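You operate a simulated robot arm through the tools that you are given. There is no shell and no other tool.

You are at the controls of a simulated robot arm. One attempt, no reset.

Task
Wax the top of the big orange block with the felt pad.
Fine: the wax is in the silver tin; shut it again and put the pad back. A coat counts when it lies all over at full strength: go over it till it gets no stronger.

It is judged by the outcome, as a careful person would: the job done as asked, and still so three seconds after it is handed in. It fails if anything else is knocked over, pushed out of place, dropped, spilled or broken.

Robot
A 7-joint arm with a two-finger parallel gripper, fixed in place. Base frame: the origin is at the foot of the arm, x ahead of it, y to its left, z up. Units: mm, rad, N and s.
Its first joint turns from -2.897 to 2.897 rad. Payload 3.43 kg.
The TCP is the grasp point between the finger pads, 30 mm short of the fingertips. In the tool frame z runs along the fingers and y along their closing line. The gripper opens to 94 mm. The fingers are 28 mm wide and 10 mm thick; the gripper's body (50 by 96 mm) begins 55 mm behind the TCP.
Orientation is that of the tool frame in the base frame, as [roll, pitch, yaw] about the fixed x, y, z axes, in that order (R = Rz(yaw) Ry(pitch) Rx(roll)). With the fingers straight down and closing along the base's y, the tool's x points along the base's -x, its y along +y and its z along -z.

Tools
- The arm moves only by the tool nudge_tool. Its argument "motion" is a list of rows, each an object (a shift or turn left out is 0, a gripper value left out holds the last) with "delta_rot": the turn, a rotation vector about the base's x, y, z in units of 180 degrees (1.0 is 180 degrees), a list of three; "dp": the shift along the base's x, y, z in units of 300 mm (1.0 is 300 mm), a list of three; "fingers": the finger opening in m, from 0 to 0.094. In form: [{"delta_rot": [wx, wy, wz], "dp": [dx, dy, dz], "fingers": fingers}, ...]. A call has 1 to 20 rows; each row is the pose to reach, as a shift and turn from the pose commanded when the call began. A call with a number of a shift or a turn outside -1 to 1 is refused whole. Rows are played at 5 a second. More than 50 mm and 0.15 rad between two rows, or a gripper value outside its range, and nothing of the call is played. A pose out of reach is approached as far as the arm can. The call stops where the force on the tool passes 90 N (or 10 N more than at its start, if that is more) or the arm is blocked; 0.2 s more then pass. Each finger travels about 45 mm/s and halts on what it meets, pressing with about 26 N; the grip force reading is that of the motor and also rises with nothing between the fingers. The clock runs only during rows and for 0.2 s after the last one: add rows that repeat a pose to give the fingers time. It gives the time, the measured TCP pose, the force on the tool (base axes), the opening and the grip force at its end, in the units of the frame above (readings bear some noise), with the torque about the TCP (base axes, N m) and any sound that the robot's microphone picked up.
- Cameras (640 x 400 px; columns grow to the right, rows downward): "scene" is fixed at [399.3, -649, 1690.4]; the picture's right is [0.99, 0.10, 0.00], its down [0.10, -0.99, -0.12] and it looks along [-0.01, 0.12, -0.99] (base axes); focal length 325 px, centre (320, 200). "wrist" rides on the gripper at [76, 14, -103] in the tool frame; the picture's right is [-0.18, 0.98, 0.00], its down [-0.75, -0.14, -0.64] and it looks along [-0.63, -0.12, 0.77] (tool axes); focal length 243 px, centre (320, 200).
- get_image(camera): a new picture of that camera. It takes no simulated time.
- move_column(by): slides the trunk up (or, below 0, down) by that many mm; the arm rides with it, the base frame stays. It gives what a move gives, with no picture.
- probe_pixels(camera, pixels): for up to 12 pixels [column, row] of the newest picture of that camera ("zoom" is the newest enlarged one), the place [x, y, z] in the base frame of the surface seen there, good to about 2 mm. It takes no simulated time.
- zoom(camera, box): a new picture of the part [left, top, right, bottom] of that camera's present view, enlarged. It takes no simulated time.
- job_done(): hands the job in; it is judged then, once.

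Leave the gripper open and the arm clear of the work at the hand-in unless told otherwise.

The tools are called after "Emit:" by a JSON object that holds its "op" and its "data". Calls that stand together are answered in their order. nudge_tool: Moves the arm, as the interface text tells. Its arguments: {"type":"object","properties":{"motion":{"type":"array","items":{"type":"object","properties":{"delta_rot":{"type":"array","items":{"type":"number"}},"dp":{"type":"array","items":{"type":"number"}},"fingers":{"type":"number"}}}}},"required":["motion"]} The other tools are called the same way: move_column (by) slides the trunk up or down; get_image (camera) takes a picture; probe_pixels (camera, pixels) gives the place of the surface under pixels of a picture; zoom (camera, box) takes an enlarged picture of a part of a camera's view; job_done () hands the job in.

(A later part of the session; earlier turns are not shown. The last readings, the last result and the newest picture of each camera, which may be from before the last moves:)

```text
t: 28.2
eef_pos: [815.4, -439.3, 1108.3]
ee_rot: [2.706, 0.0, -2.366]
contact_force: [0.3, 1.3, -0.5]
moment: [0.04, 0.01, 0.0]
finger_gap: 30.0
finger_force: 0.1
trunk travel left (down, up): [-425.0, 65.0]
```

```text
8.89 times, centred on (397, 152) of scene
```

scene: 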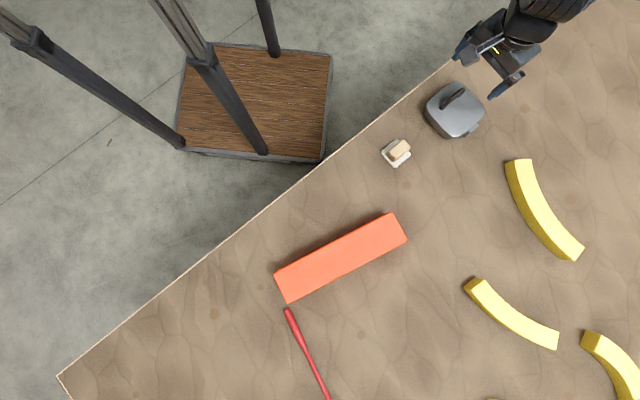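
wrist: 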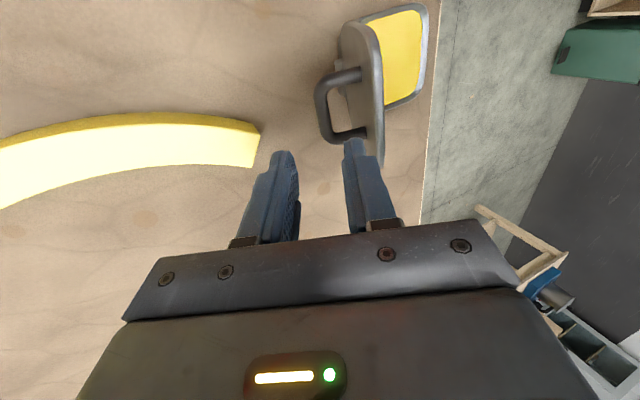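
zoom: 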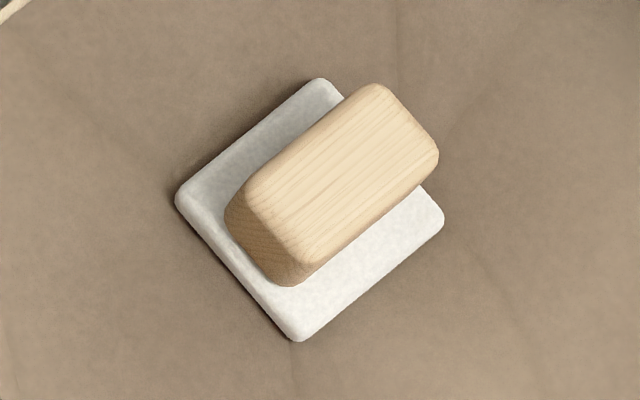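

The wax surface is at z≈932, practically flush with the rim (934), so the pad can be pressed straight on it. Now I'll probe the pad's corners and handle.

Emit:
{"op": "probe_pixels", "data": {"camera": "zoom", "pixels": [[320, 82], [182, 198], [440, 222], [298, 335], [375, 95], [430, 155], [305, 255], [250, 190], [340, 170], [270, 280], [232, 225], [200, 190]]}}

Emit:
{"op": "probe_pixels", "data": {"camera": "scene", "pixels": [[276, 273], [391, 213], [406, 236], [289, 300]]}}

```text
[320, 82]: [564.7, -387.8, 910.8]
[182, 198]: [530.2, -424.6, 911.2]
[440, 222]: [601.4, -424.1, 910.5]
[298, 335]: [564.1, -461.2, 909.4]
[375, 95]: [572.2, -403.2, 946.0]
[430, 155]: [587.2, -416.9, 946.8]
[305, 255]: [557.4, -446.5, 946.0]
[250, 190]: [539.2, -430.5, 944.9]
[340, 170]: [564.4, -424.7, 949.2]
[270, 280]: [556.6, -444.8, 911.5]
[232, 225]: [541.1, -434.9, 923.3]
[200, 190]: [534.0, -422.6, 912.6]
```

```text
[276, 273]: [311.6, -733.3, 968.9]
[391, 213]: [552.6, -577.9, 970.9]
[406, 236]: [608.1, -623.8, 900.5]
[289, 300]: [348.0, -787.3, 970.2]
```

The pad is a 51 mm square centred at about (565,-424.4), heading ≈45.5°, felt top z≈911, and its wooden handle (~48 x 21 mm) runs the same way with its top at z≈948. I'll rise, undo the tilt and move over to the pad at a safe height, opening the fingers to 50 mm.

Emit:
{"op": "nudge_tool", "data": {"motion": [{"dp": [0, 0, 0.03], "delta_rot": [-0.0166, -0.0162, 0], "fingers": 0.05}, {"dp": [0, 0, 0.06], "delta_rot": [-0.0332, -0.0323, 0]}, {"dp": [0, 0, 0.09], "delta_rot": [-0.0498, -0.0485, 0]}, {"dp": [0, 0, 0.12], "delta_rot": [-0.0663, -0.0647, 0]}, {"dp": [0, 0, 0.14], "delta_rot": [-0.0829, -0.0808, 0]}, {"dp": [-0.05, 0, 0.15], "delta_rot": [-0.0995, -0.097, 0]}, {"dp": [-0.18, 0.01, 0.15], "delta_rot": [-0.0995, -0.097, 0]}, {"dp": [-0.32, 0.015, 0.15], "delta_rot": [-0.0995, -0.097, 0]}, {"dp": [-0.46, 0.02, 0.15], "delta_rot": [-0.0995, -0.097, 0]}, {"dp": [-0.6, 0.03, 0.12], "delta_rot": [-0.0995, -0.097, 0]}, {"dp": [-0.73, 0.045, 0.05], "delta_rot": [-0.0995, -0.097, 0]}, {"dp": [-0.834, 0.05, -0.05], "delta_rot": [-0.0995, -0.097, 0]}, {"dp": [-0.834, 0.05, -0.16], "delta_rot": [-0.0995, -0.097, 0]}, {"dp": [-0.834, 0.05, -0.2], "delta_rot": [-0.0995, -0.097, 0]}]}}

Emit:
{"op": "get_image", "data": {"camera": "wrist"}}

Emit:
{"op": "get_image", "data": {"camera": "scene"}}

```text
t: 31.2
eef_pos: [565.7, -423.4, 1048.4]
ee_rot: [-3.14, 0.001, -2.366]
contact_force: [0.1, -0.3, 0.7]
moment: [0.02, -0.04, -0.02]
finger_gap: 49.9
finger_force: 0.0
trunk travel left (down, up): [-425.0, 65.0]
```

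```text
taken
```

wrist: 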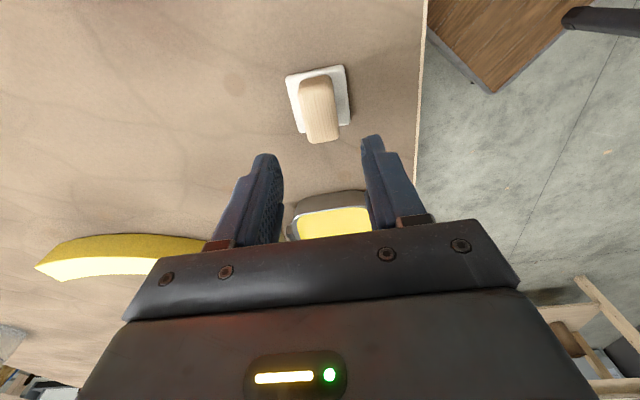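

```text
taken
```

scene: 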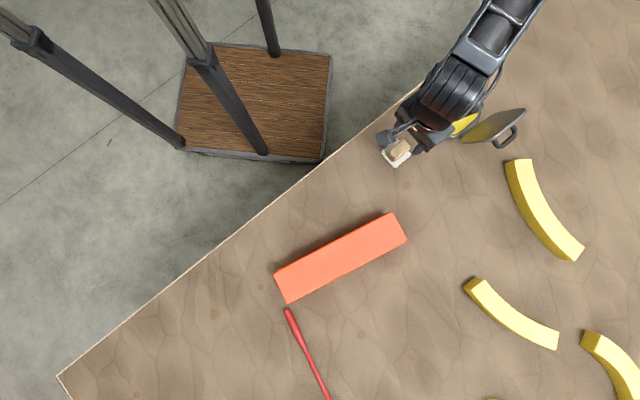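

The pad's between the fingers' projected position. The forearm passes above the tin in this posture, so I'll probe how high those links are over the open lid.

Emit:
{"op": "probe_pixels", "data": {"camera": "scene", "pixels": [[500, 20], [480, 60], [455, 95], [440, 120], [425, 135], [485, 95], [470, 120], [505, 115], [490, 40], [525, 10]]}}

Emit:
{"op": "zoom", "data": {"camera": "wrist", "box": [250, 40, 390, 160]}}

Emit:
{"op": "zoom", "data": {"camera": "scene", "box": [360, 0, 560, 180]}}

```text
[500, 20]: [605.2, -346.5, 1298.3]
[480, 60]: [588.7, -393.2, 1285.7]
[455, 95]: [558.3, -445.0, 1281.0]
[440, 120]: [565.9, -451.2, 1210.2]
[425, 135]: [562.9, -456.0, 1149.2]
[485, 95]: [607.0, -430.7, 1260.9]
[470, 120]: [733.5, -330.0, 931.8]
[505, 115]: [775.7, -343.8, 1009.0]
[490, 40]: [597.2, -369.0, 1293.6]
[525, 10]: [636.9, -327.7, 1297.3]
```

```text
3.33 times, centred on (320, 100) of wrist
```

zoom: 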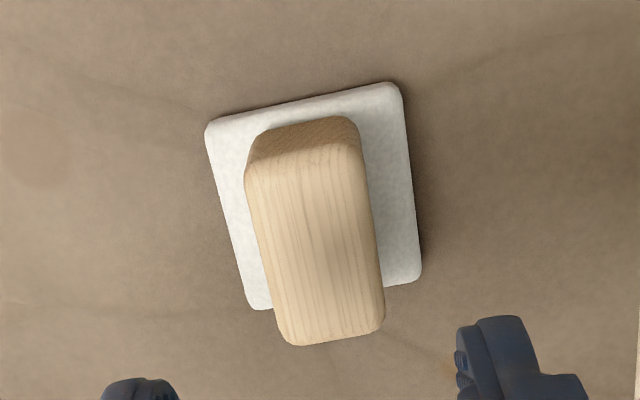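

```text
2.22 times, centred on (460, 90) of scene
```

zoom: 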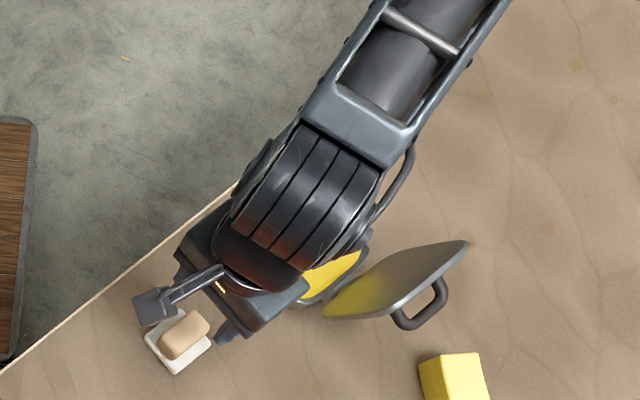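

The forearm is at z≈1290 and beside, not over, the lid, so lowering by 100 mm leaves ample room. Next I'll probe the pad's handle in the wrist zoom to centre the grip.

Emit:
{"op": "probe_pixels", "data": {"camera": "zoom", "pixels": [[460, 90], [100, 300]]}}

Emit:
{"op": "probe_pixels", "data": {"camera": "wrist", "pixels": [[302, 92], [326, 84], [333, 134], [310, 141], [317, 110], [288, 78], [343, 67], [349, 120], [301, 130]]}}

```text
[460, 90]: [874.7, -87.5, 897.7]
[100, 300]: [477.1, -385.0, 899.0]
```

```text
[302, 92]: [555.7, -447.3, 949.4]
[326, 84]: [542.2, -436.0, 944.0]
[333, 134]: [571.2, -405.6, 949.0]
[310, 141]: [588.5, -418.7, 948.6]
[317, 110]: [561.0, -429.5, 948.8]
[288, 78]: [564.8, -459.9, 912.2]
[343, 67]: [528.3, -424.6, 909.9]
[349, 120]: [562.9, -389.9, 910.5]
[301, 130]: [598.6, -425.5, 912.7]
```

Handle and felt are centred at (564.3,-425.3), heading ≈45°. I'll correct by that little offset and descend to z≈946 (fingertips ≈916, just above the felt at 911).

Emit:
{"op": "nudge_tool", "data": {"motion": [{"dp": [-0.0047, -0.0063, -0.08], "delta_rot": [0, 0, 0.0045]}, {"dp": [-0.0047, -0.0063, -0.16], "delta_rot": [0, 0, 0.0045]}, {"dp": [-0.0047, -0.0063, -0.23], "delta_rot": [0, 0, 0.0045]}, {"dp": [-0.0047, -0.0063, -0.29], "delta_rot": [0, 0, 0.0045]}, {"dp": [-0.0047, -0.0063, -0.34], "delta_rot": [0, 0, 0.0045]}, {"dp": [-0.0047, -0.0063, -0.34], "delta_rot": [0, 0, 0.0045]}]}}

Emit:
{"op": "get_image", "data": {"camera": "wrist"}}

```text
t: 32.6
eef_pos: [563.3, -424.8, 947.0]
ee_rot: [-3.141, 0.0, -2.351]
contact_force: [-0.3, -0.4, -0.2]
moment: [0.02, 0.02, 0.03]
finger_gap: 50.1
finger_force: 0.0
trunk travel left (down, up): [-425.0, 65.0]
```

```text
taken
```

wrist: 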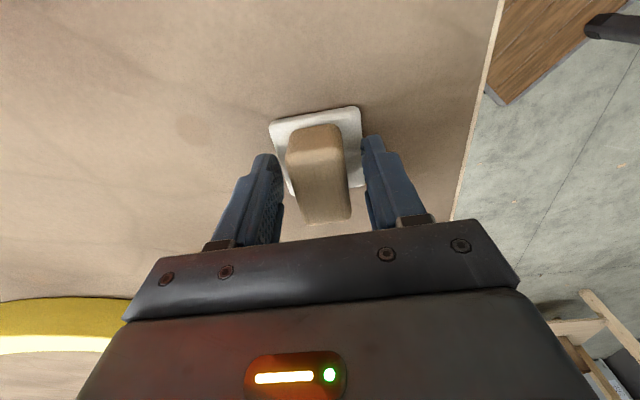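

The wooden handle sits between the fingers. I'll close on it.

Emit:
{"op": "nudge_tool", "data": {"motion": [{"fingers": 0.035}, {"fingers": 0.028}, {"fingers": 0.022}, {"fingers": 0.016}, {"fingers": 0.01}, {"fingers": 0.01}, {"fingers": 0.01}]}}

Emit:
{"op": "get_image", "data": {"camera": "wrist"}}

```text
t: 34.2
eef_pos: [563.8, -425.8, 946.3]
ee_rot: [3.142, 0.0, -2.349]
contact_force: [0.5, -0.5, 0.3]
moment: [0.0, 0.01, -0.02]
finger_gap: 33.9
finger_force: 25.7
trunk travel left (down, up): [-425.0, 65.0]
```

```text
taken
```

wrist: 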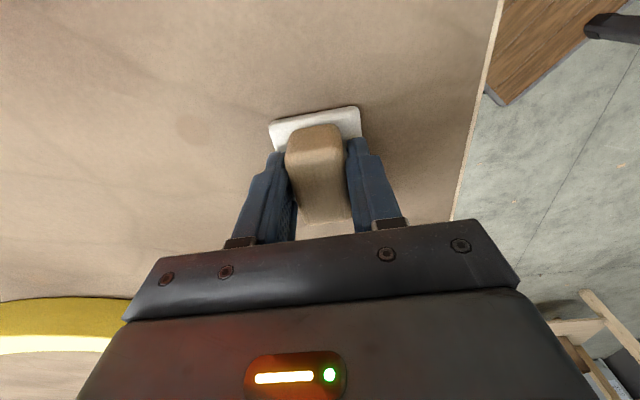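

Gripped at 34 mm with 26 N. (Grip pose noted for the return: (563.8,-425.8,946.3), yaw -2.349.) I'll lift the pad straight up 85 mm first and look.

Emit:
{"op": "nudge_tool", "data": {"motion": [{"dp": [0, 0, 0.03]}, {"dp": [0, 0, 0.08]}, {"dp": [0, 0, 0.15]}, {"dp": [0, 0, 0.22]}, {"dp": [0, 0, 0.28]}, {"dp": [0, 0, 0.28]}]}}

Emit:
{"op": "get_image", "data": {"camera": "wrist"}}

Emit:
{"op": "get_image", "data": {"camera": "scene"}}

```text
t: 35.6
eef_pos: [564.2, -425.6, 1031.8]
ee_rot: [-3.141, -0.001, -2.349]
contact_force: [0.5, -0.2, -0.3]
moment: [0.01, 0.0, 0.0]
finger_gap: 33.4
finger_force: 25.7
trunk travel left (down, up): [-425.0, 65.0]
```

```text
taken
```

wrist: 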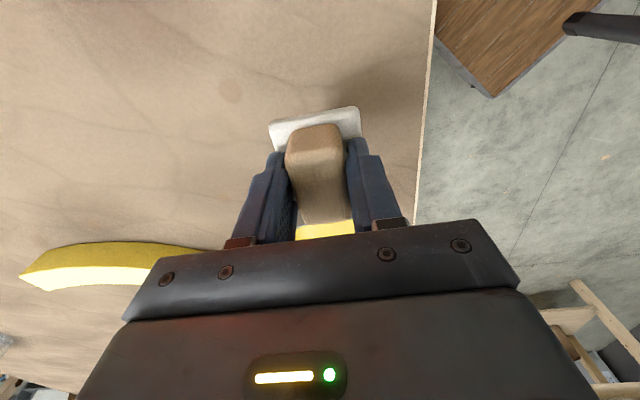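

```text
taken
```

scene: 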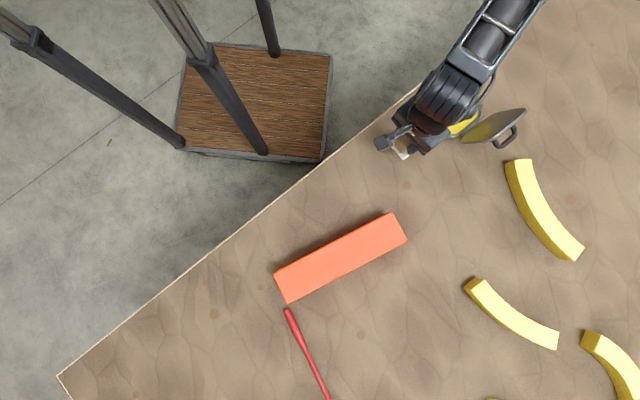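

The pad hangs firmly in the grip. I'll carry it over the centre of the wax (692,-311), staying at this height (pad bottom ≈984, rim 934).

Emit:
{"op": "nudge_tool", "data": {"motion": [{"dp": [0.07, 0.063, 0]}, {"dp": [0.15, 0.135, 0]}, {"dp": [0.24, 0.215, 0]}, {"dp": [0.33, 0.295, 0]}, {"dp": [0.4, 0.358, 0]}, {"dp": [0.426, 0.382, 0]}, {"dp": [0.426, 0.382, 0]}]}}

Emit:
{"op": "get_image", "data": {"camera": "wrist"}}

Emit:
{"op": "zoom", "data": {"camera": "scene", "box": [400, 20, 560, 160]}}

```text
t: 37.2
eef_pos: [689.6, -310.5, 1029.6]
ee_rot: [-3.141, 0.0, -2.351]
contact_force: [0.2, 0.0, -0.7]
moment: [0.0, -0.02, 0.0]
finger_gap: 34.0
finger_force: 25.8
trunk travel left (down, up): [-425.0, 65.0]
```

```text
taken
```

wrist: 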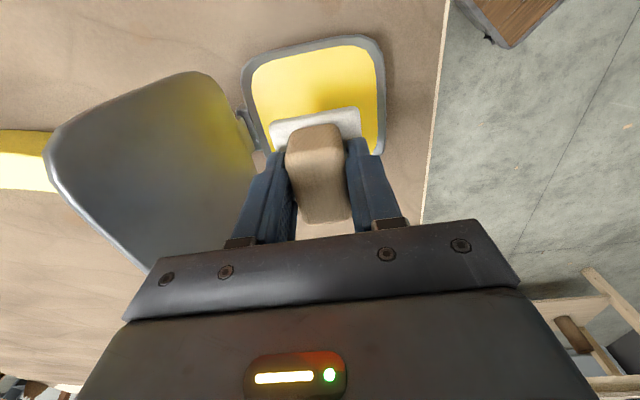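

```text
2.86 times, centred on (480, 90) of scene
```

zoom: 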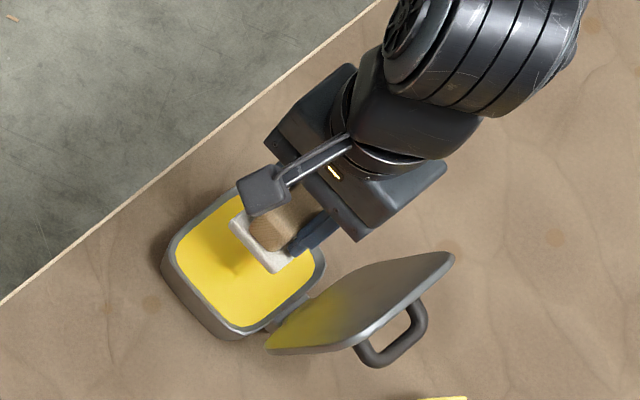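

The pad is centred over the wax. I'll lower it to just above the surface and then softly into contact.

Emit:
{"op": "nudge_tool", "data": {"motion": [{"dp": [0.005, -0.001, -0.05]}, {"dp": [0.005, -0.001, -0.1]}, {"dp": [0.005, -0.001, -0.14]}, {"dp": [0.005, -0.001, -0.158]}, {"dp": [0.005, -0.001, -0.165]}, {"dp": [0.005, -0.001, -0.17]}, {"dp": [0.005, -0.001, -0.17]}]}}

Emit:
{"op": "get_image", "data": {"camera": "wrist"}}

```text
t: 38.8
eef_pos: [692.7, -312.1, 980.0]
ee_rot: [-3.142, 0.0, -2.352]
contact_force: [0.6, -0.1, -0.3]
moment: [0.0, 0.02, 0.03]
finger_gap: 33.6
finger_force: 26.3
trunk travel left (down, up): [-425.0, 65.0]
```

```text
taken
```

wrist: 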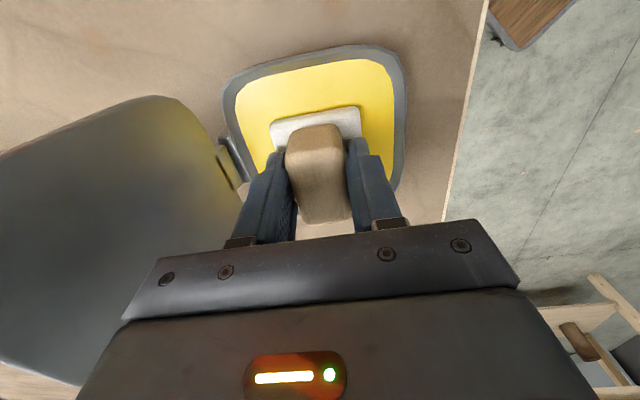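

No contact force yet at z=980. I'll go down in half-millimetre steps, up to 3 mm.

Emit:
{"op": "nudge_tool", "data": {"motion": [{"dp": [0, 0, -0.0017]}, {"dp": [0, 0, -0.0034]}, {"dp": [0, 0, -0.005]}, {"dp": [0, 0, -0.0067]}, {"dp": [0, 0, -0.0083]}, {"dp": [0, 0, -0.0083]}]}}

```text
t: 40.2
eef_pos: [692.7, -309.9, 977.5]
ee_rot: [-3.14, -0.001, -2.351]
contact_force: [-1.2, 2.9, 8.5]
moment: [0.07, -0.03, 0.02]
finger_gap: 33.9
finger_force: 26.4
trunk travel left (down, up): [-425.0, 65.0]
```

Contact with 8.5 N. I'll rub the pad gently ±8 mm in the wax to load it, then check.

Emit:
{"op": "nudge_tool", "data": {"motion": [{"dp": [0.0095, 0.0093, 0]}, {"dp": [0.019, 0.0186, 0]}, {"dp": [0.0095, 0.0093, 0]}, {"dp": [0, 0, 0]}, {"dp": [-0.0095, -0.0093, 0]}, {"dp": [-0.019, -0.0186, 0]}, {"dp": [-0.0095, -0.0093, 0]}, {"dp": [0, 0, 0]}, {"dp": [0.0093, -0.0095, 0]}, {"dp": [0.0186, -0.0191, 0]}, {"dp": [0.0093, -0.0095, 0]}, {"dp": [0, 0, 0]}, {"dp": [-0.0093, 0.0095, 0]}, {"dp": [-0.0186, 0.0191, 0]}, {"dp": [-0.0093, 0.0095, 0]}, {"dp": [0, 0, 0]}]}}

Emit:
{"op": "get_image", "data": {"camera": "wrist"}}

Emit:
{"op": "zoom", "data": {"camera": "scene", "box": [400, 20, 560, 160]}}

```text
t: 43.6
eef_pos: [692.5, -310.9, 978.0]
ee_rot: [3.141, -0.001, -2.351]
contact_force: [-3.7, 4.9, 16.8]
moment: [0.06, 0.04, 0.0]
finger_gap: 34.0
finger_force: 26.3
trunk travel left (down, up): [-425.0, 65.0]
```

```text
taken
```

wrist: 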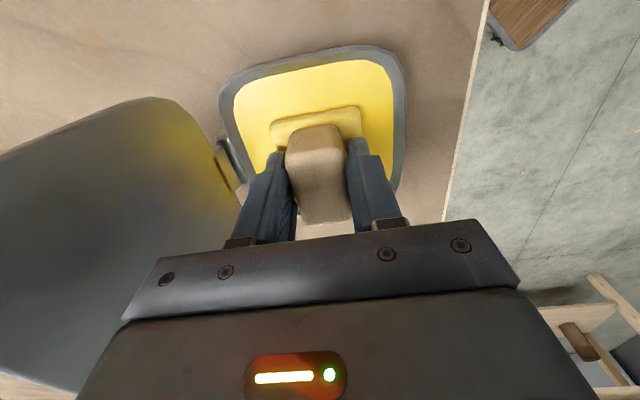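

```text
2.86 times, centred on (480, 90) of scene
```

zoom: 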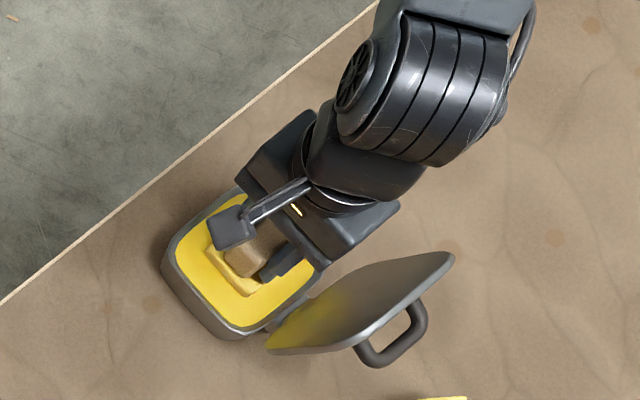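

The felt has turned yellow: it's loaded, and neither tin nor lid moved. I'll now get a close look at the block's top to fix its corners before lifting off.

Emit:
{"op": "zoom", "data": {"camera": "scene", "box": [265, 200, 415, 310]}}

```text
3.64 times, centred on (340, 255) of scene
```

zoom: 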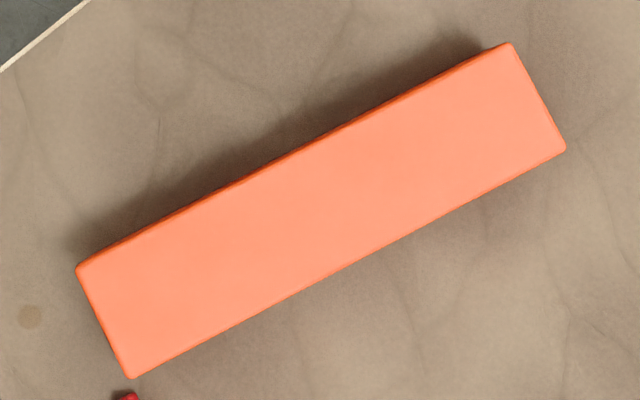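

Emit:
{"op": "probe_pixels", "data": {"camera": "zoom", "pixels": [[80, 270], [508, 47], [562, 150], [131, 375], [200, 207], [380, 115], [250, 315], [450, 207], [106, 325], [535, 98], [320, 205]]}}

```text
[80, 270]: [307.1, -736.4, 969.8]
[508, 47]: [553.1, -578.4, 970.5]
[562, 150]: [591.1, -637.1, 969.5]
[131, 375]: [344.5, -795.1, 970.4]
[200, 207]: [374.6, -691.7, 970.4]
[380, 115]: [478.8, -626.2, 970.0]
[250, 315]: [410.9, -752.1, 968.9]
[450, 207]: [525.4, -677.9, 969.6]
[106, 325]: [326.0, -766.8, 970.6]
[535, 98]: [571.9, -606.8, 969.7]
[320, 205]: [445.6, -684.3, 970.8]
```

The block top measures about 292 x 70 mm at z=970, centred at (449,-686.7), heading 32.7°. With a 51 mm pad I'll use overlapping lanes offset ±12 mm from the centreline. First lift off the wax and carry the pad away from the lid, then to just above the near end of the block, turning it -12.7° to match.

Emit:
{"op": "nudge_tool", "data": {"motion": [{"dp": [0, 0, 0.02]}, {"dp": [0, 0, 0.07]}, {"dp": [0, 0, 0.14]}, {"dp": [0, 0, 0.2233]}, {"dp": [-0.05, -0.049, 0.2233]}, {"dp": [-0.15, -0.147, 0.2233]}, {"dp": [-0.25, -0.246, 0.2233], "delta_rot": [0, 0, -0.01]}, {"dp": [-0.32, -0.32, 0.2233], "delta_rot": [0, 0, -0.02]}, {"dp": [-0.353, -0.451, 0.2233], "delta_rot": [0, 0, -0.035]}, {"dp": [-0.386, -0.587, 0.2233], "delta_rot": [0, 0, -0.05]}, {"dp": [-0.419, -0.723, 0.2233], "delta_rot": [0, 0, -0.065]}, {"dp": [-0.452, -0.86, 0.2233], "delta_rot": [0, 0, -0.0706]}, {"dp": [-0.475, -0.95, 0.2233], "delta_rot": [0, 0, -0.0706]}, {"dp": [-0.4853, -0.996, 0.2233], "delta_rot": [0, 0, -0.0706]}, {"dp": [-0.4853, -0.996, 0.2233], "delta_rot": [0, 0, -0.0706]}]}}

Emit:
{"op": "get_image", "data": {"camera": "wrist"}}

Emit:
{"op": "get_image", "data": {"camera": "scene"}}

```text
t: 46.8
eef_pos: [547.0, -610.5, 1042.9]
ee_rot: [3.141, 0.0, -2.574]
contact_force: [0.0, -0.5, -0.2]
moment: [-0.01, -0.02, -0.01]
finger_gap: 33.8
finger_force: 26.2
trunk travel left (down, up): [-425.0, 65.0]
```

```text
taken
```

wrist: 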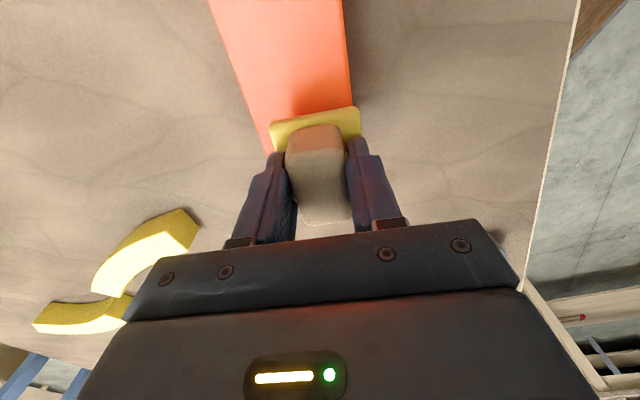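

```text
taken
```

scene: 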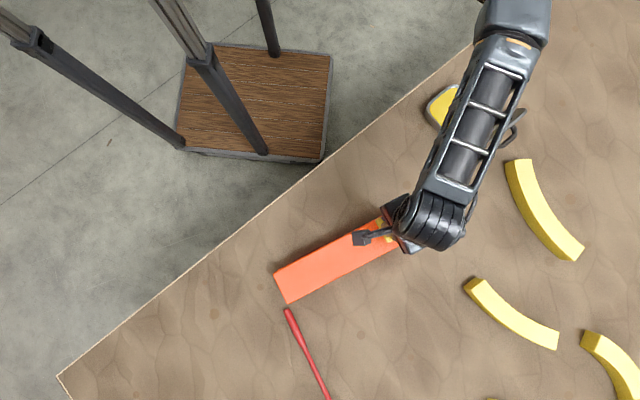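

The pad is over the near end of the block, upper lane, aligned with the block. The forearm passes over the tin; I'll check its height there, and lower the pad to 3 mm above the surface.

Emit:
{"op": "probe_pixels", "data": {"camera": "scene", "pixels": [[475, 110], [455, 130], [495, 140], [510, 60], [437, 220], [520, 20]]}}

Emit:
{"op": "nudge_tool", "data": {"motion": [{"dp": [0, 0.002, -0.03]}, {"dp": [0, 0.002, -0.06]}, {"dp": [0, 0.002, -0.078]}, {"dp": [0, 0.002, -0.078]}]}}

```text
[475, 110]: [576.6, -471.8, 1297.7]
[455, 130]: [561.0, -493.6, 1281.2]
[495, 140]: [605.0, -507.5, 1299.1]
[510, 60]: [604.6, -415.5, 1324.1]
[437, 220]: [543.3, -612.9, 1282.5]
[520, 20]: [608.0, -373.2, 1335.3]
```

```text
t: 47.8
eef_pos: [547.7, -610.0, 1020.1]
ee_rot: [-3.141, 0.0, -2.573]
contact_force: [-0.7, -1.2, 0.2]
moment: [-0.01, 0.0, 0.0]
finger_gap: 33.7
finger_force: 26.6
trunk travel left (down, up): [-425.0, 65.0]
```

The forearm is at z≈1300, nowhere near the lid. Now I'll go down in half-millimetre steps until it touches.

Emit:
{"op": "nudge_tool", "data": {"motion": [{"dp": [0, 0, -0.005]}, {"dp": [0, 0, -0.0075]}, {"dp": [0, 0, -0.01]}, {"dp": [0, 0, -0.0117]}, {"dp": [0, 0, -0.0133]}, {"dp": [0, 0, -0.0133]}]}}

```text
t: 49.2
eef_pos: [547.7, -609.2, 1015.9]
ee_rot: [3.142, -0.002, -2.574]
contact_force: [-0.8, -0.1, -0.3]
moment: [0.02, 0.01, -0.01]
finger_gap: 33.9
finger_force: 25.7
trunk travel left (down, up): [-425.0, 65.0]
```

No contact yet at z≈1015.9. I'll continue down in small steps.

Emit:
{"op": "nudge_tool", "data": {"motion": [{"dp": [0, 0, -0.0017]}, {"dp": [0, 0, -0.0034]}, {"dp": [0, 0, -0.005]}, {"dp": [0, 0, -0.005]}]}}

```text
t: 50.2
eef_pos: [548.1, -609.2, 1015.8]
ee_rot: [-3.141, 0.0, -2.572]
contact_force: [0.7, 2.5, 7.7]
moment: [0.05, -0.01, 0.0]
finger_gap: 33.7
finger_force: 25.7
trunk travel left (down, up): [-425.0, 65.0]
```

Contact with 7.7 N. Now the first stroke along the upper lane to the far end, 248 mm at a steady pace.

Emit:
{"op": "nudge_tool", "data": {"motion": [{"dp": [-0.0435, -0.0279, 0]}, {"dp": [-0.087, -0.0558, 0]}, {"dp": [-0.1305, -0.0837, 0]}, {"dp": [-0.174, -0.1116, 0]}, {"dp": [-0.2175, -0.1395, 0]}, {"dp": [-0.261, -0.1674, 0]}, {"dp": [-0.3045, -0.1953, 0]}, {"dp": [-0.348, -0.2232, 0]}, {"dp": [-0.3915, -0.2511, 0]}, {"dp": [-0.435, -0.279, 0]}, {"dp": [-0.4785, -0.3069, 0]}, {"dp": [-0.522, -0.3348, 0]}, {"dp": [-0.5655, -0.3627, 0]}, {"dp": [-0.609, -0.3906, 0]}, {"dp": [-0.6525, -0.4185, 0]}, {"dp": [-0.696, -0.4464, 0]}]}}

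Emit:
{"op": "get_image", "data": {"camera": "wrist"}}

Emit:
{"op": "zoom", "data": {"camera": "scene", "box": [255, 190, 425, 320]}}

```text
t: 53.6
eef_pos: [337.2, -743.4, 1015.3]
ee_rot: [-3.14, 0.0, -2.574]
contact_force: [0.3, 0.9, 10.9]
moment: [0.02, -0.05, 0.01]
finger_gap: 33.9
finger_force: 26.5
trunk travel left (down, up): [-425.0, 65.0]
```

```text
taken
```

wrist: 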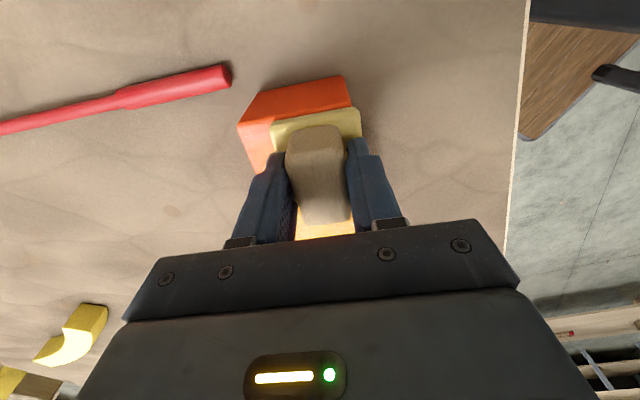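

```text
3.08 times, centred on (340, 255) of scene
```

zoom: 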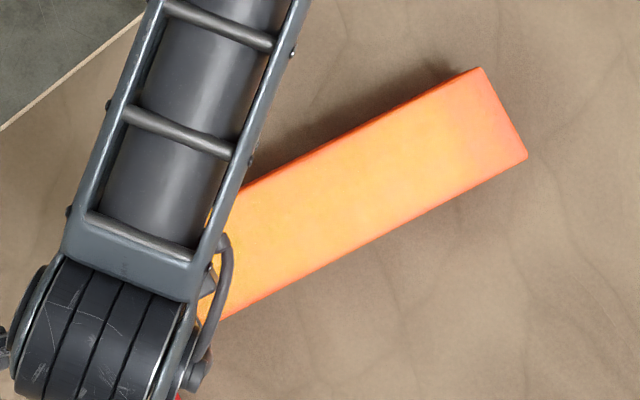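

A yellowish coat shows along the first lane, the force is steady (~11 N), and the block hasn't moved. Now I shift across to the lower lane (24 mm) and stroke back to the near end.

Emit:
{"op": "nudge_tool", "data": {"motion": [{"dp": [0.0144, -0.0224, 0]}, {"dp": [0.0289, -0.0449, 0]}, {"dp": [0.0433, -0.0673, 0]}, {"dp": [0.0868, -0.0394, 0]}, {"dp": [0.1303, -0.0115, 0]}, {"dp": [0.1738, 0.0164, 0]}, {"dp": [0.2173, 0.0443, 0]}, {"dp": [0.2608, 0.0722, 0]}, {"dp": [0.3043, 0.1001, 0]}, {"dp": [0.3478, 0.128, 0]}, {"dp": [0.3913, 0.1559, 0]}, {"dp": [0.4348, 0.1838, 0]}, {"dp": [0.4783, 0.2117, 0]}, {"dp": [0.5218, 0.2396, 0]}, {"dp": [0.5653, 0.2675, 0]}, {"dp": [0.6088, 0.2954, 0]}, {"dp": [0.6523, 0.3233, 0]}, {"dp": [0.6958, 0.3512, 0]}, {"dp": [0.7393, 0.3791, 0]}]}}

Emit:
{"op": "zoom", "data": {"camera": "scene", "box": [255, 190, 425, 320]}}

```text
t: 57.6
eef_pos: [561.9, -628.0, 1013.2]
ee_rot: [3.141, -0.002, -2.574]
contact_force: [-0.5, 0.2, 5.1]
moment: [-0.06, 0.04, 0.03]
finger_gap: 33.7
finger_force: 26.1
out of reach, approached as far as the arm can: row 3
trunk travel left (down, up): [-425.0, 65.0]
```

```text
3.08 times, centred on (340, 255) of scene
```

zoom: 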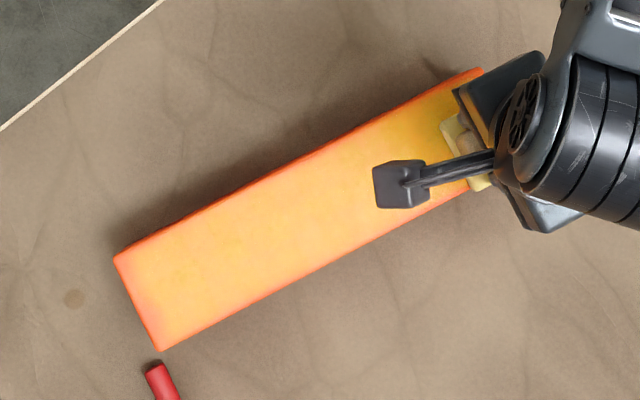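

The coat is building, but the arm reported "out of reach" at the far end of the lower lane, and the far end looks less covered. The wrist is probably near its turn limit; since the pad is square, I'll lift 30 mm and turn the tool -90° for a more natural posture.

Emit:
{"op": "nudge_tool", "data": {"motion": [{"dp": [0, 0, 0.03]}, {"dp": [0, 0, 0.07]}, {"dp": [0, 0, 0.11], "delta_rot": [0, 0, -0.03]}, {"dp": [0, 0, 0.11], "delta_rot": [0, 0, -0.075]}, {"dp": [0, 0, 0.11], "delta_rot": [0, 0, -0.12]}, {"dp": [0, 0, 0.11], "delta_rot": [0, 0, -0.165]}, {"dp": [0, 0, 0.11], "delta_rot": [0, 0, -0.21]}, {"dp": [0, 0, 0.11], "delta_rot": [0, 0, -0.255]}, {"dp": [0, 0, 0.11], "delta_rot": [0, 0, -0.3]}, {"dp": [0, 0, 0.11], "delta_rot": [0, 0, -0.345]}, {"dp": [0, 0, 0.11], "delta_rot": [0, 0, -0.39]}, {"dp": [0, 0, 0.11], "delta_rot": [0, 0, -0.435]}, {"dp": [0, 0, 0.11], "delta_rot": [0, 0, -0.475]}, {"dp": [0, 0, 0.11], "delta_rot": [0, 0, -0.5]}, {"dp": [0, 0, 0.11], "delta_rot": [0, 0, -0.5]}]}}

Emit:
{"op": "get_image", "data": {"camera": "wrist"}}

Emit:
{"op": "get_image", "data": {"camera": "scene"}}

```text
t: 60.8
eef_pos: [560.9, -631.3, 1047.5]
ee_rot: [3.141, 0.0, 2.137]
contact_force: [0.2, -0.4, 0.0]
moment: [-0.02, 0.01, 0.01]
finger_gap: 33.7
finger_force: 25.9
trunk travel left (down, up): [-425.0, 65.0]
```

```text
taken
```

wrist: 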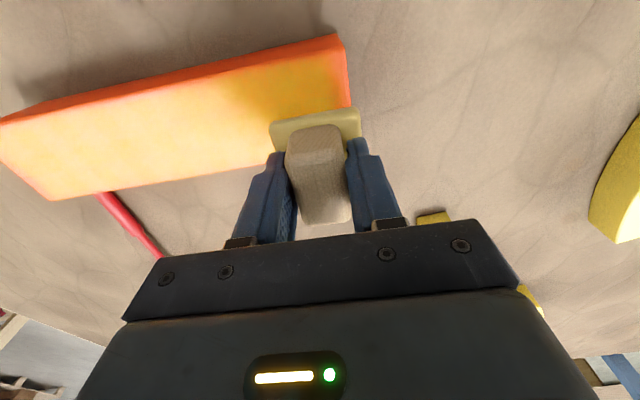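

```text
taken
```

scene: 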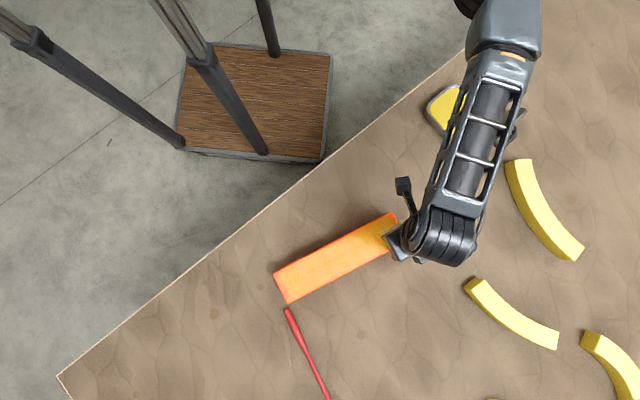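

Now I can see the coat on the block, fainter at the far (left) end. I'll lower back into contact at the same height and stroke the lower lane to the far end in this posture.

Emit:
{"op": "nudge_tool", "data": {"motion": [{"dp": [0, 0, -0.05]}, {"dp": [0, 0, -0.095]}, {"dp": [0, 0, -0.11]}, {"dp": [-0.0435, -0.0279, -0.11]}, {"dp": [-0.087, -0.0558, -0.11]}, {"dp": [-0.1305, -0.0837, -0.11]}, {"dp": [-0.174, -0.1116, -0.11]}, {"dp": [-0.2175, -0.1395, -0.11]}, {"dp": [-0.261, -0.1674, -0.11]}, {"dp": [-0.3045, -0.1953, -0.11]}, {"dp": [-0.348, -0.2232, -0.11]}, {"dp": [-0.3915, -0.2511, -0.11]}, {"dp": [-0.435, -0.279, -0.11]}, {"dp": [-0.4785, -0.3069, -0.11]}, {"dp": [-0.522, -0.3348, -0.11]}, {"dp": [-0.5655, -0.3627, -0.11]}, {"dp": [-0.609, -0.3906, -0.11]}, {"dp": [-0.6525, -0.4185, -0.11]}, {"dp": [-0.696, -0.4464, -0.11]}, {"dp": [-0.696, -0.4464, -0.11]}]}}

Emit:
{"op": "zoom", "data": {"camera": "scene", "box": [255, 190, 425, 320]}}

```text
t: 65.0
eef_pos: [350.9, -755.4, 1015.3]
ee_rot: [-3.141, 0.0, 2.138]
contact_force: [-0.1, 0.0, -0.5]
moment: [0.01, 0.02, 0.03]
finger_gap: 33.8
finger_force: 25.8
out of reach, approached as far as the arm can: row 19, 20
trunk travel left (down, up): [-425.0, 65.0]
```

```text
3.08 times, centred on (340, 255) of scene
```

zoom: 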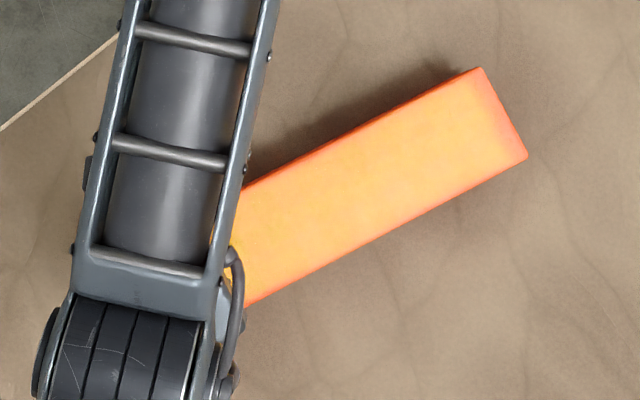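

The lower lane's far end again falls ~9 mm short in y, (351,-755) instead of (351,-764), so it's a reach limit of the arm at this trunk height. Let me look at the arm's layout to decide how to move the trunk.

Emit:
{"op": "get_image", "data": {"camera": "scene"}}

Emit:
{"op": "get_image", "data": {"camera": "wrist"}}

```text
taken
```

scene: 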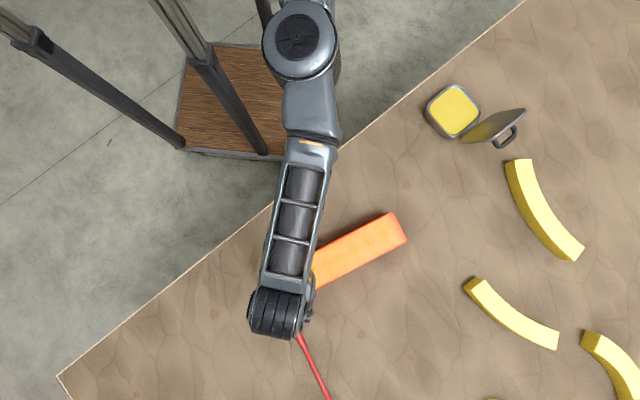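

```text
taken
```

wrist: 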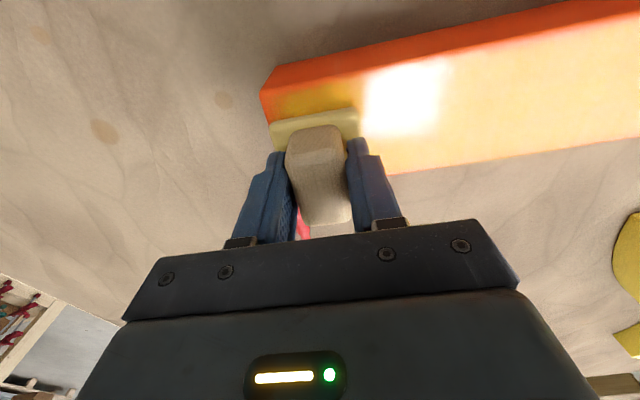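

Emit:
{"op": "probe_pixels", "data": {"camera": "scene", "pixels": [[297, 37], [300, 100], [310, 125], [305, 150], [290, 230], [275, 310], [330, 60], [318, 5], [205, 60], [280, 5]]}}

```text
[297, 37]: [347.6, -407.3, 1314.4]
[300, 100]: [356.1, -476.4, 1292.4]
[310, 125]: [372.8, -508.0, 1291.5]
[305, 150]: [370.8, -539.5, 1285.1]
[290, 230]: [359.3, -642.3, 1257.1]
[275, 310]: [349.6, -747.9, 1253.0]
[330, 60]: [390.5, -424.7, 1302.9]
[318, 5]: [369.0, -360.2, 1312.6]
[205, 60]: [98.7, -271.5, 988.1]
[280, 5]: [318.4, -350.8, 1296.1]
```

The elbow is at about (348,-407,1314), so the arm isn't stretched straight; it's some joint limit in this posture. I'll lift the pad 80 mm off the block and test in the air whether the missing reach (y≈-770) is available at a greater height relative to the trunk.

Emit:
{"op": "nudge_tool", "data": {"motion": [{"dp": [0, 0, 0.05]}, {"dp": [0, 0, 0.12]}, {"dp": [0, 0, 0.2]}, {"dp": [0, 0, 0.27]}, {"dp": [0, 0, 0.27]}, {"dp": [0, -0.02, 0.27]}, {"dp": [0, -0.04, 0.27]}, {"dp": [0, -0.06, 0.27]}, {"dp": [0, -0.06, 0.27]}]}}

Emit:
{"op": "zoom", "data": {"camera": "scene", "box": [255, 190, 425, 320]}}

```text
t: 67.0
eef_pos: [351.7, -761.8, 1094.9]
ee_rot: [-3.141, -0.001, 2.14]
contact_force: [0.2, -0.5, -0.3]
moment: [-0.01, -0.02, 0.0]
finger_gap: 33.6
finger_force: 25.6
out of reach, approached as far as the arm can: row 7, 8, 9
trunk travel left (down, up): [-425.0, 65.0]
```

```text
3.08 times, centred on (340, 255) of scene
```

zoom: 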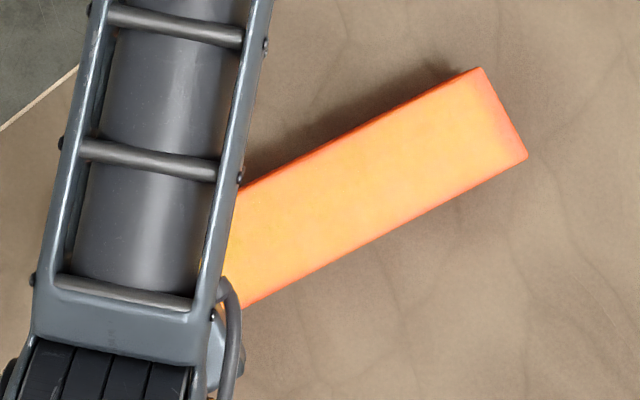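

Raising by 80 mm gained only 6 mm of reach: the arm is stretched straight from its shoulder here. That fits a reach sphere whose centre lies about 100 mm above the current wrist height, so lowering the trunk ~105 mm should gain the missing ~8 mm. First I'll raise and pull the tool back inward so that the pad is well clear, and look at the coat so far.

Emit:
{"op": "nudge_tool", "data": {"motion": [{"dp": [0.03, 0.1, 0.03]}, {"dp": [0.06, 0.2, 0.06]}, {"dp": [0.1, 0.3, 0.12]}, {"dp": [0.14, 0.42, 0.2]}, {"dp": [0.18, 0.55, 0.28]}, {"dp": [0.2, 0.68, 0.36]}, {"dp": [0.2, 0.8, 0.4]}, {"dp": [0.2, 0.85, 0.4]}, {"dp": [0.2, 0.85, 0.4]}]}}

Emit:
{"op": "zoom", "data": {"camera": "scene", "box": [255, 190, 425, 320]}}

Emit:
{"op": "get_image", "data": {"camera": "scene"}}

```text
t: 69.0
eef_pos: [412.7, -506.1, 1216.3]
ee_rot: [3.14, 0.001, 2.141]
contact_force: [-0.2, -1.5, 0.1]
moment: [-0.03, 0.02, 0.0]
finger_gap: 33.7
finger_force: 26.4
trunk travel left (down, up): [-425.0, 65.0]
```

```text
3.08 times, centred on (340, 255) of scene
```

zoom: 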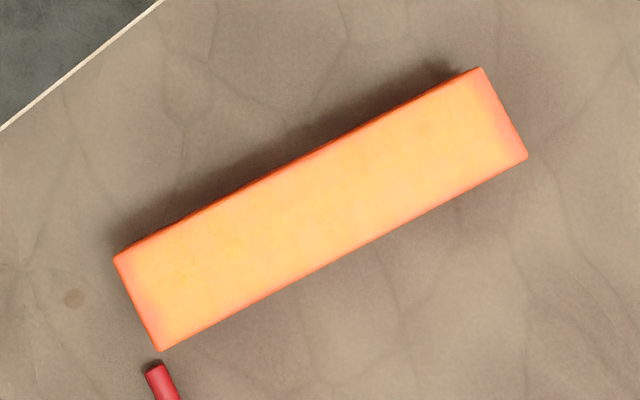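

```text
taken
```

scene: 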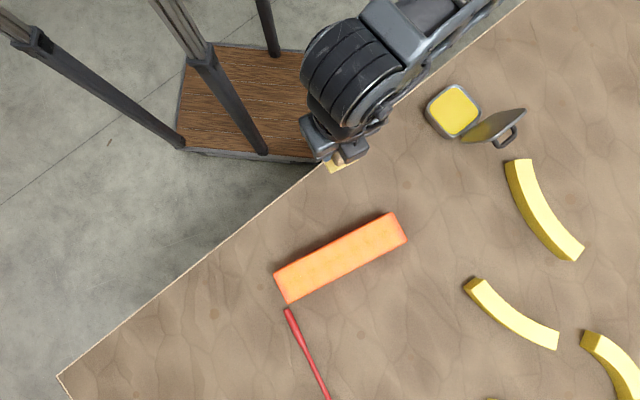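

The coat covers the top but fades along the edges and at the ends, so the pad must overhang the edges more and go over it several times. To judge the arm's reach better, I'll probe the links in this picture.

Emit:
{"op": "probe_pixels", "data": {"camera": "scene", "pixels": [[345, 70], [390, 25], [430, 8], [455, 12], [485, 3], [440, 40], [470, 30], [345, 155], [335, 165]]}}

Emit:
{"op": "zoom", "data": {"camera": "scene", "box": [290, 0, 530, 180]}}

```text
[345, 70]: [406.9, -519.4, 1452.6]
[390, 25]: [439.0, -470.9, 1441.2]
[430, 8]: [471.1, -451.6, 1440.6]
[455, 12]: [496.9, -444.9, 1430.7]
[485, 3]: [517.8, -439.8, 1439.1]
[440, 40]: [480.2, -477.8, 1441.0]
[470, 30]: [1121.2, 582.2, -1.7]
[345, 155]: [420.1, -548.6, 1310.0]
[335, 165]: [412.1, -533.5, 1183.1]
```

```text
2.22 times, centred on (410, 90) of scene
```

zoom: 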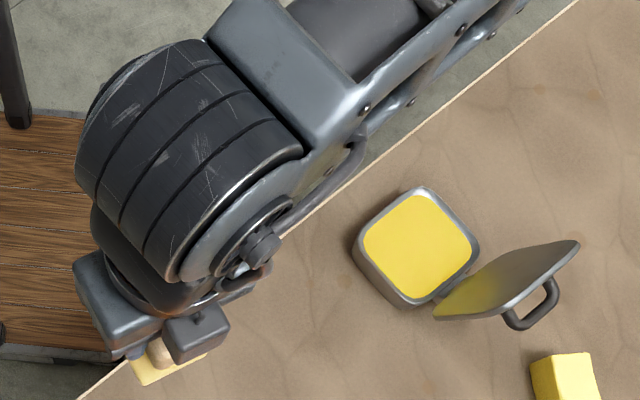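

The coverage matters most, so I'll look at the coat closely at both ends of the block.

Emit:
{"op": "zoom", "data": {"camera": "scene", "box": [270, 240, 350, 305]}}

Emit:
{"op": "zoom", "data": {"camera": "scene", "box": [335, 205, 415, 270]}}

```text
6.15 times, centred on (310, 272) of scene
```

zoom: 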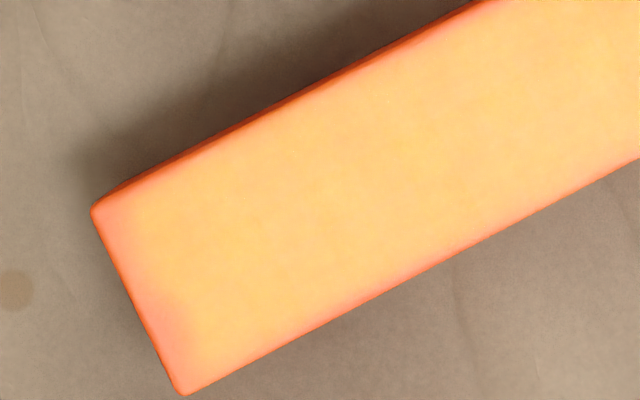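

```text
6.15 times, centred on (375, 238) of scene
```

zoom: 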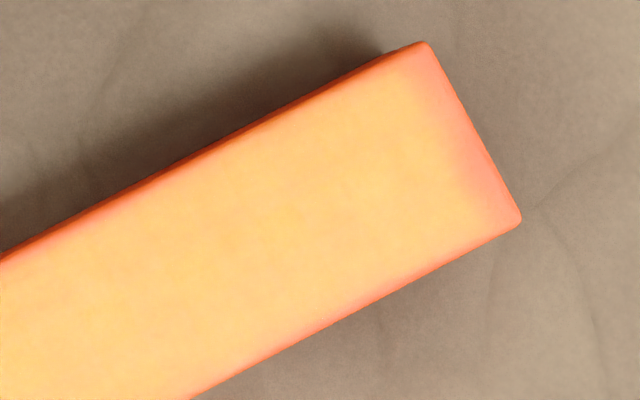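

The fade at the ends is from short dwell there, and the edges fade over ~5 mm: I need short back-and-forth strokes at the ends and more overhang. The lower-left corner is just beyond reach, so I plan to (1) lower the trunk 95 mm for more horizontal reach and (2) regrip the pad ~10 mm off-centre while it rests on the wax. Here, at z=1216 over the table's edge with nothing below, I lower the trunk.

Emit:
{"op": "move_column", "data": {"by": -95}}

Emit:
{"op": "get_image", "data": {"camera": "scene"}}

```text
t: 70.3
eef_pos: [412.2, -506.7, 1121.2]
ee_rot: [-3.14, 0.001, 2.137]
contact_force: [-0.5, 0.7, 0.3]
moment: [0.0, -0.01, -0.02]
finger_gap: 33.6
finger_force: 26.2
trunk travel left (down, up): [-330.0, 160.0]
```

```text
taken
```

scene: 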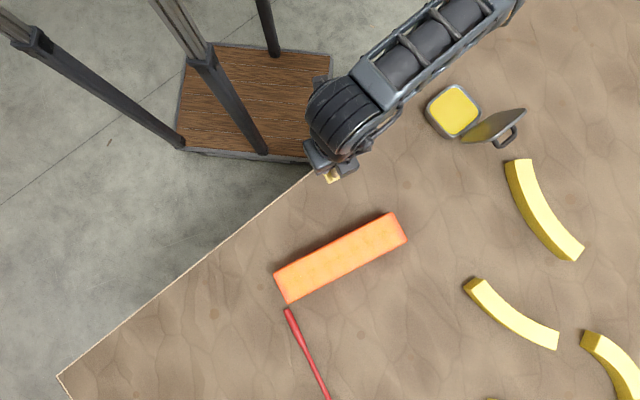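

The trunk is 95 mm lower and nothing is touched. Before regripping, I'll test in the air (pad ~40 mm above the block) how far the tool now reaches toward (346,-776).

Emit:
{"op": "nudge_tool", "data": {"motion": [{"dp": [-0.03, -0.13, -0.05]}, {"dp": [-0.06, -0.26, -0.1]}, {"dp": [-0.09, -0.4, -0.15]}, {"dp": [-0.12, -0.54, -0.2]}, {"dp": [-0.15, -0.68, -0.2]}, {"dp": [-0.18, -0.8, -0.2]}, {"dp": [-0.21, -0.85, -0.2]}, {"dp": [-0.22, -0.87, -0.2]}, {"dp": [-0.22, -0.885, -0.2]}, {"dp": [-0.22, -0.9, -0.2]}, {"dp": [-0.22, -0.9, -0.2]}]}}

```text
t: 72.7
eef_pos: [345.4, -761.3, 1058.6]
ee_rot: [3.141, 0.001, 2.138]
contact_force: [-0.5, 0.1, 0.0]
moment: [0.0, -0.02, 0.02]
finger_gap: 33.6
finger_force: 26.4
out of reach, approached as far as the arm can: row 8, 9, 10, 11
trunk travel left (down, up): [-330.0, 160.0]
```

As predicted the limit is now y≈-762 here, 7 mm better. That nominally just brings the pad's edge over the corner. I'll back off slightly and lower toward the block to work this far end in short strokes, reading the pose first.

Emit:
{"op": "nudge_tool", "data": {"motion": [{"dp": [0.0, 0.05, -0.05]}, {"dp": [0.0, 0.06, -0.1]}, {"dp": [0.0, 0.06, -0.135]}, {"dp": [0.0, 0.06, -0.135]}]}}

```text
t: 73.7
eef_pos: [345.2, -743.1, 1019.8]
ee_rot: [3.142, -0.001, 2.137]
contact_force: [-0.4, -0.5, 0.2]
moment: [-0.03, 0.02, -0.02]
finger_gap: 33.9
finger_force: 25.5
trunk travel left (down, up): [-330.0, 160.0]
```

The commanded pose follows the clipped one, good. Now at v≈-118 mm, w≈-9 mm in the block's own axes. I'll lower softly to contact.

Emit:
{"op": "nudge_tool", "data": {"motion": [{"dp": [0, 0, -0.007]}, {"dp": [0, 0, -0.0117]}, {"dp": [0, 0, -0.015]}, {"dp": [0, 0, -0.0167]}, {"dp": [0, 0, -0.0183]}, {"dp": [0, 0, -0.0183]}]}}

```text
t: 75.1
eef_pos: [344.5, -743.0, 1015.0]
ee_rot: [-3.14, 0.0, 2.139]
contact_force: [1.3, -0.6, 5.2]
moment: [-0.09, -0.06, 0.01]
finger_gap: 34.0
finger_force: 25.8
trunk travel left (down, up): [-330.0, 160.0]
```

Light contact, 5 N. Now a zigzag over the far end: strokes of ~32 mm along the block with the pad overhanging the end by about 12 mm, stepping from the upper edge to the lower edge, slightly firmer (+0.6 mm).

Emit:
{"op": "nudge_tool", "data": {"motion": [{"dp": [-0.028, 0.0006, -0.002]}, {"dp": [-0.0562, 0.0012, -0.002]}, {"dp": [-0.0113, 0.03, -0.002]}, {"dp": [0.0336, 0.0588, -0.002]}, {"dp": [-0.0059, 0.0216, -0.002]}, {"dp": [-0.0454, -0.0157, -0.002]}, {"dp": [0.0049, 0.0047, -0.002]}, {"dp": [0.0552, 0.0251, -0.002]}, {"dp": [0.0157, -0.0121, -0.002]}, {"dp": [-0.0238, -0.0493, -0.002]}, {"dp": [0.0265, -0.029, -0.002]}, {"dp": [0.0768, -0.0086, -0.002]}, {"dp": [0.0398, -0.0343, -0.002]}, {"dp": [0.0028, -0.06, -0.002]}, {"dp": [0.0479, -0.0469, -0.002]}, {"dp": [0.093, -0.0338, -0.002]}, {"dp": [0.0618, -0.0469, -0.002]}, {"dp": [0.0306, -0.06, -0.002]}, {"dp": [0.0618, -0.0469, -0.002]}, {"dp": [0.093, -0.0338, -0.002]}]}}

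Emit:
{"op": "get_image", "data": {"camera": "wrist"}}

```text
t: 79.3
eef_pos: [371.4, -753.2, 1014.0]
ee_rot: [-3.141, -0.001, 2.137]
contact_force: [-3.9, -2.2, 16.8]
moment: [-0.05, 0.07, -0.03]
finger_gap: 33.6
finger_force: 26.1
trunk travel left (down, up): [-330.0, 160.0]
```

```text
taken
```

wrist: 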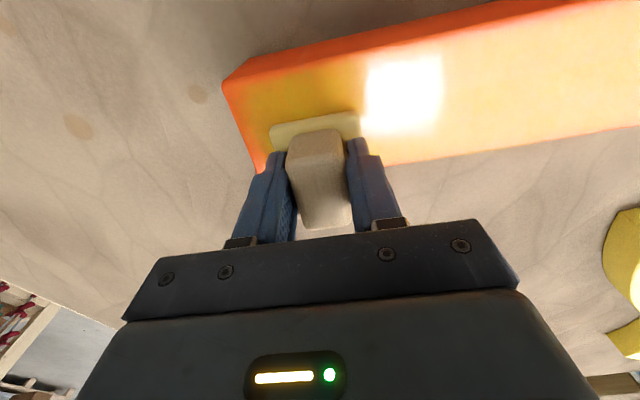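

No reach warnings this time and contact was kept. I'll zoom in the wrist view on the far end.

Emit:
{"op": "zoom", "data": {"camera": "wrist", "box": [210, 30, 370, 180]}}

```text
2.67 times, centred on (290, 105) of wrist
```

zoom: 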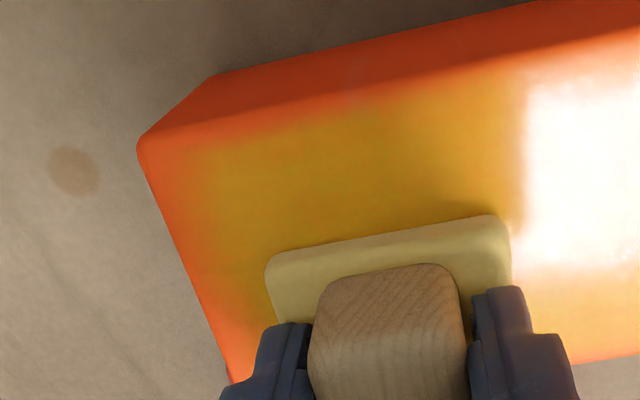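

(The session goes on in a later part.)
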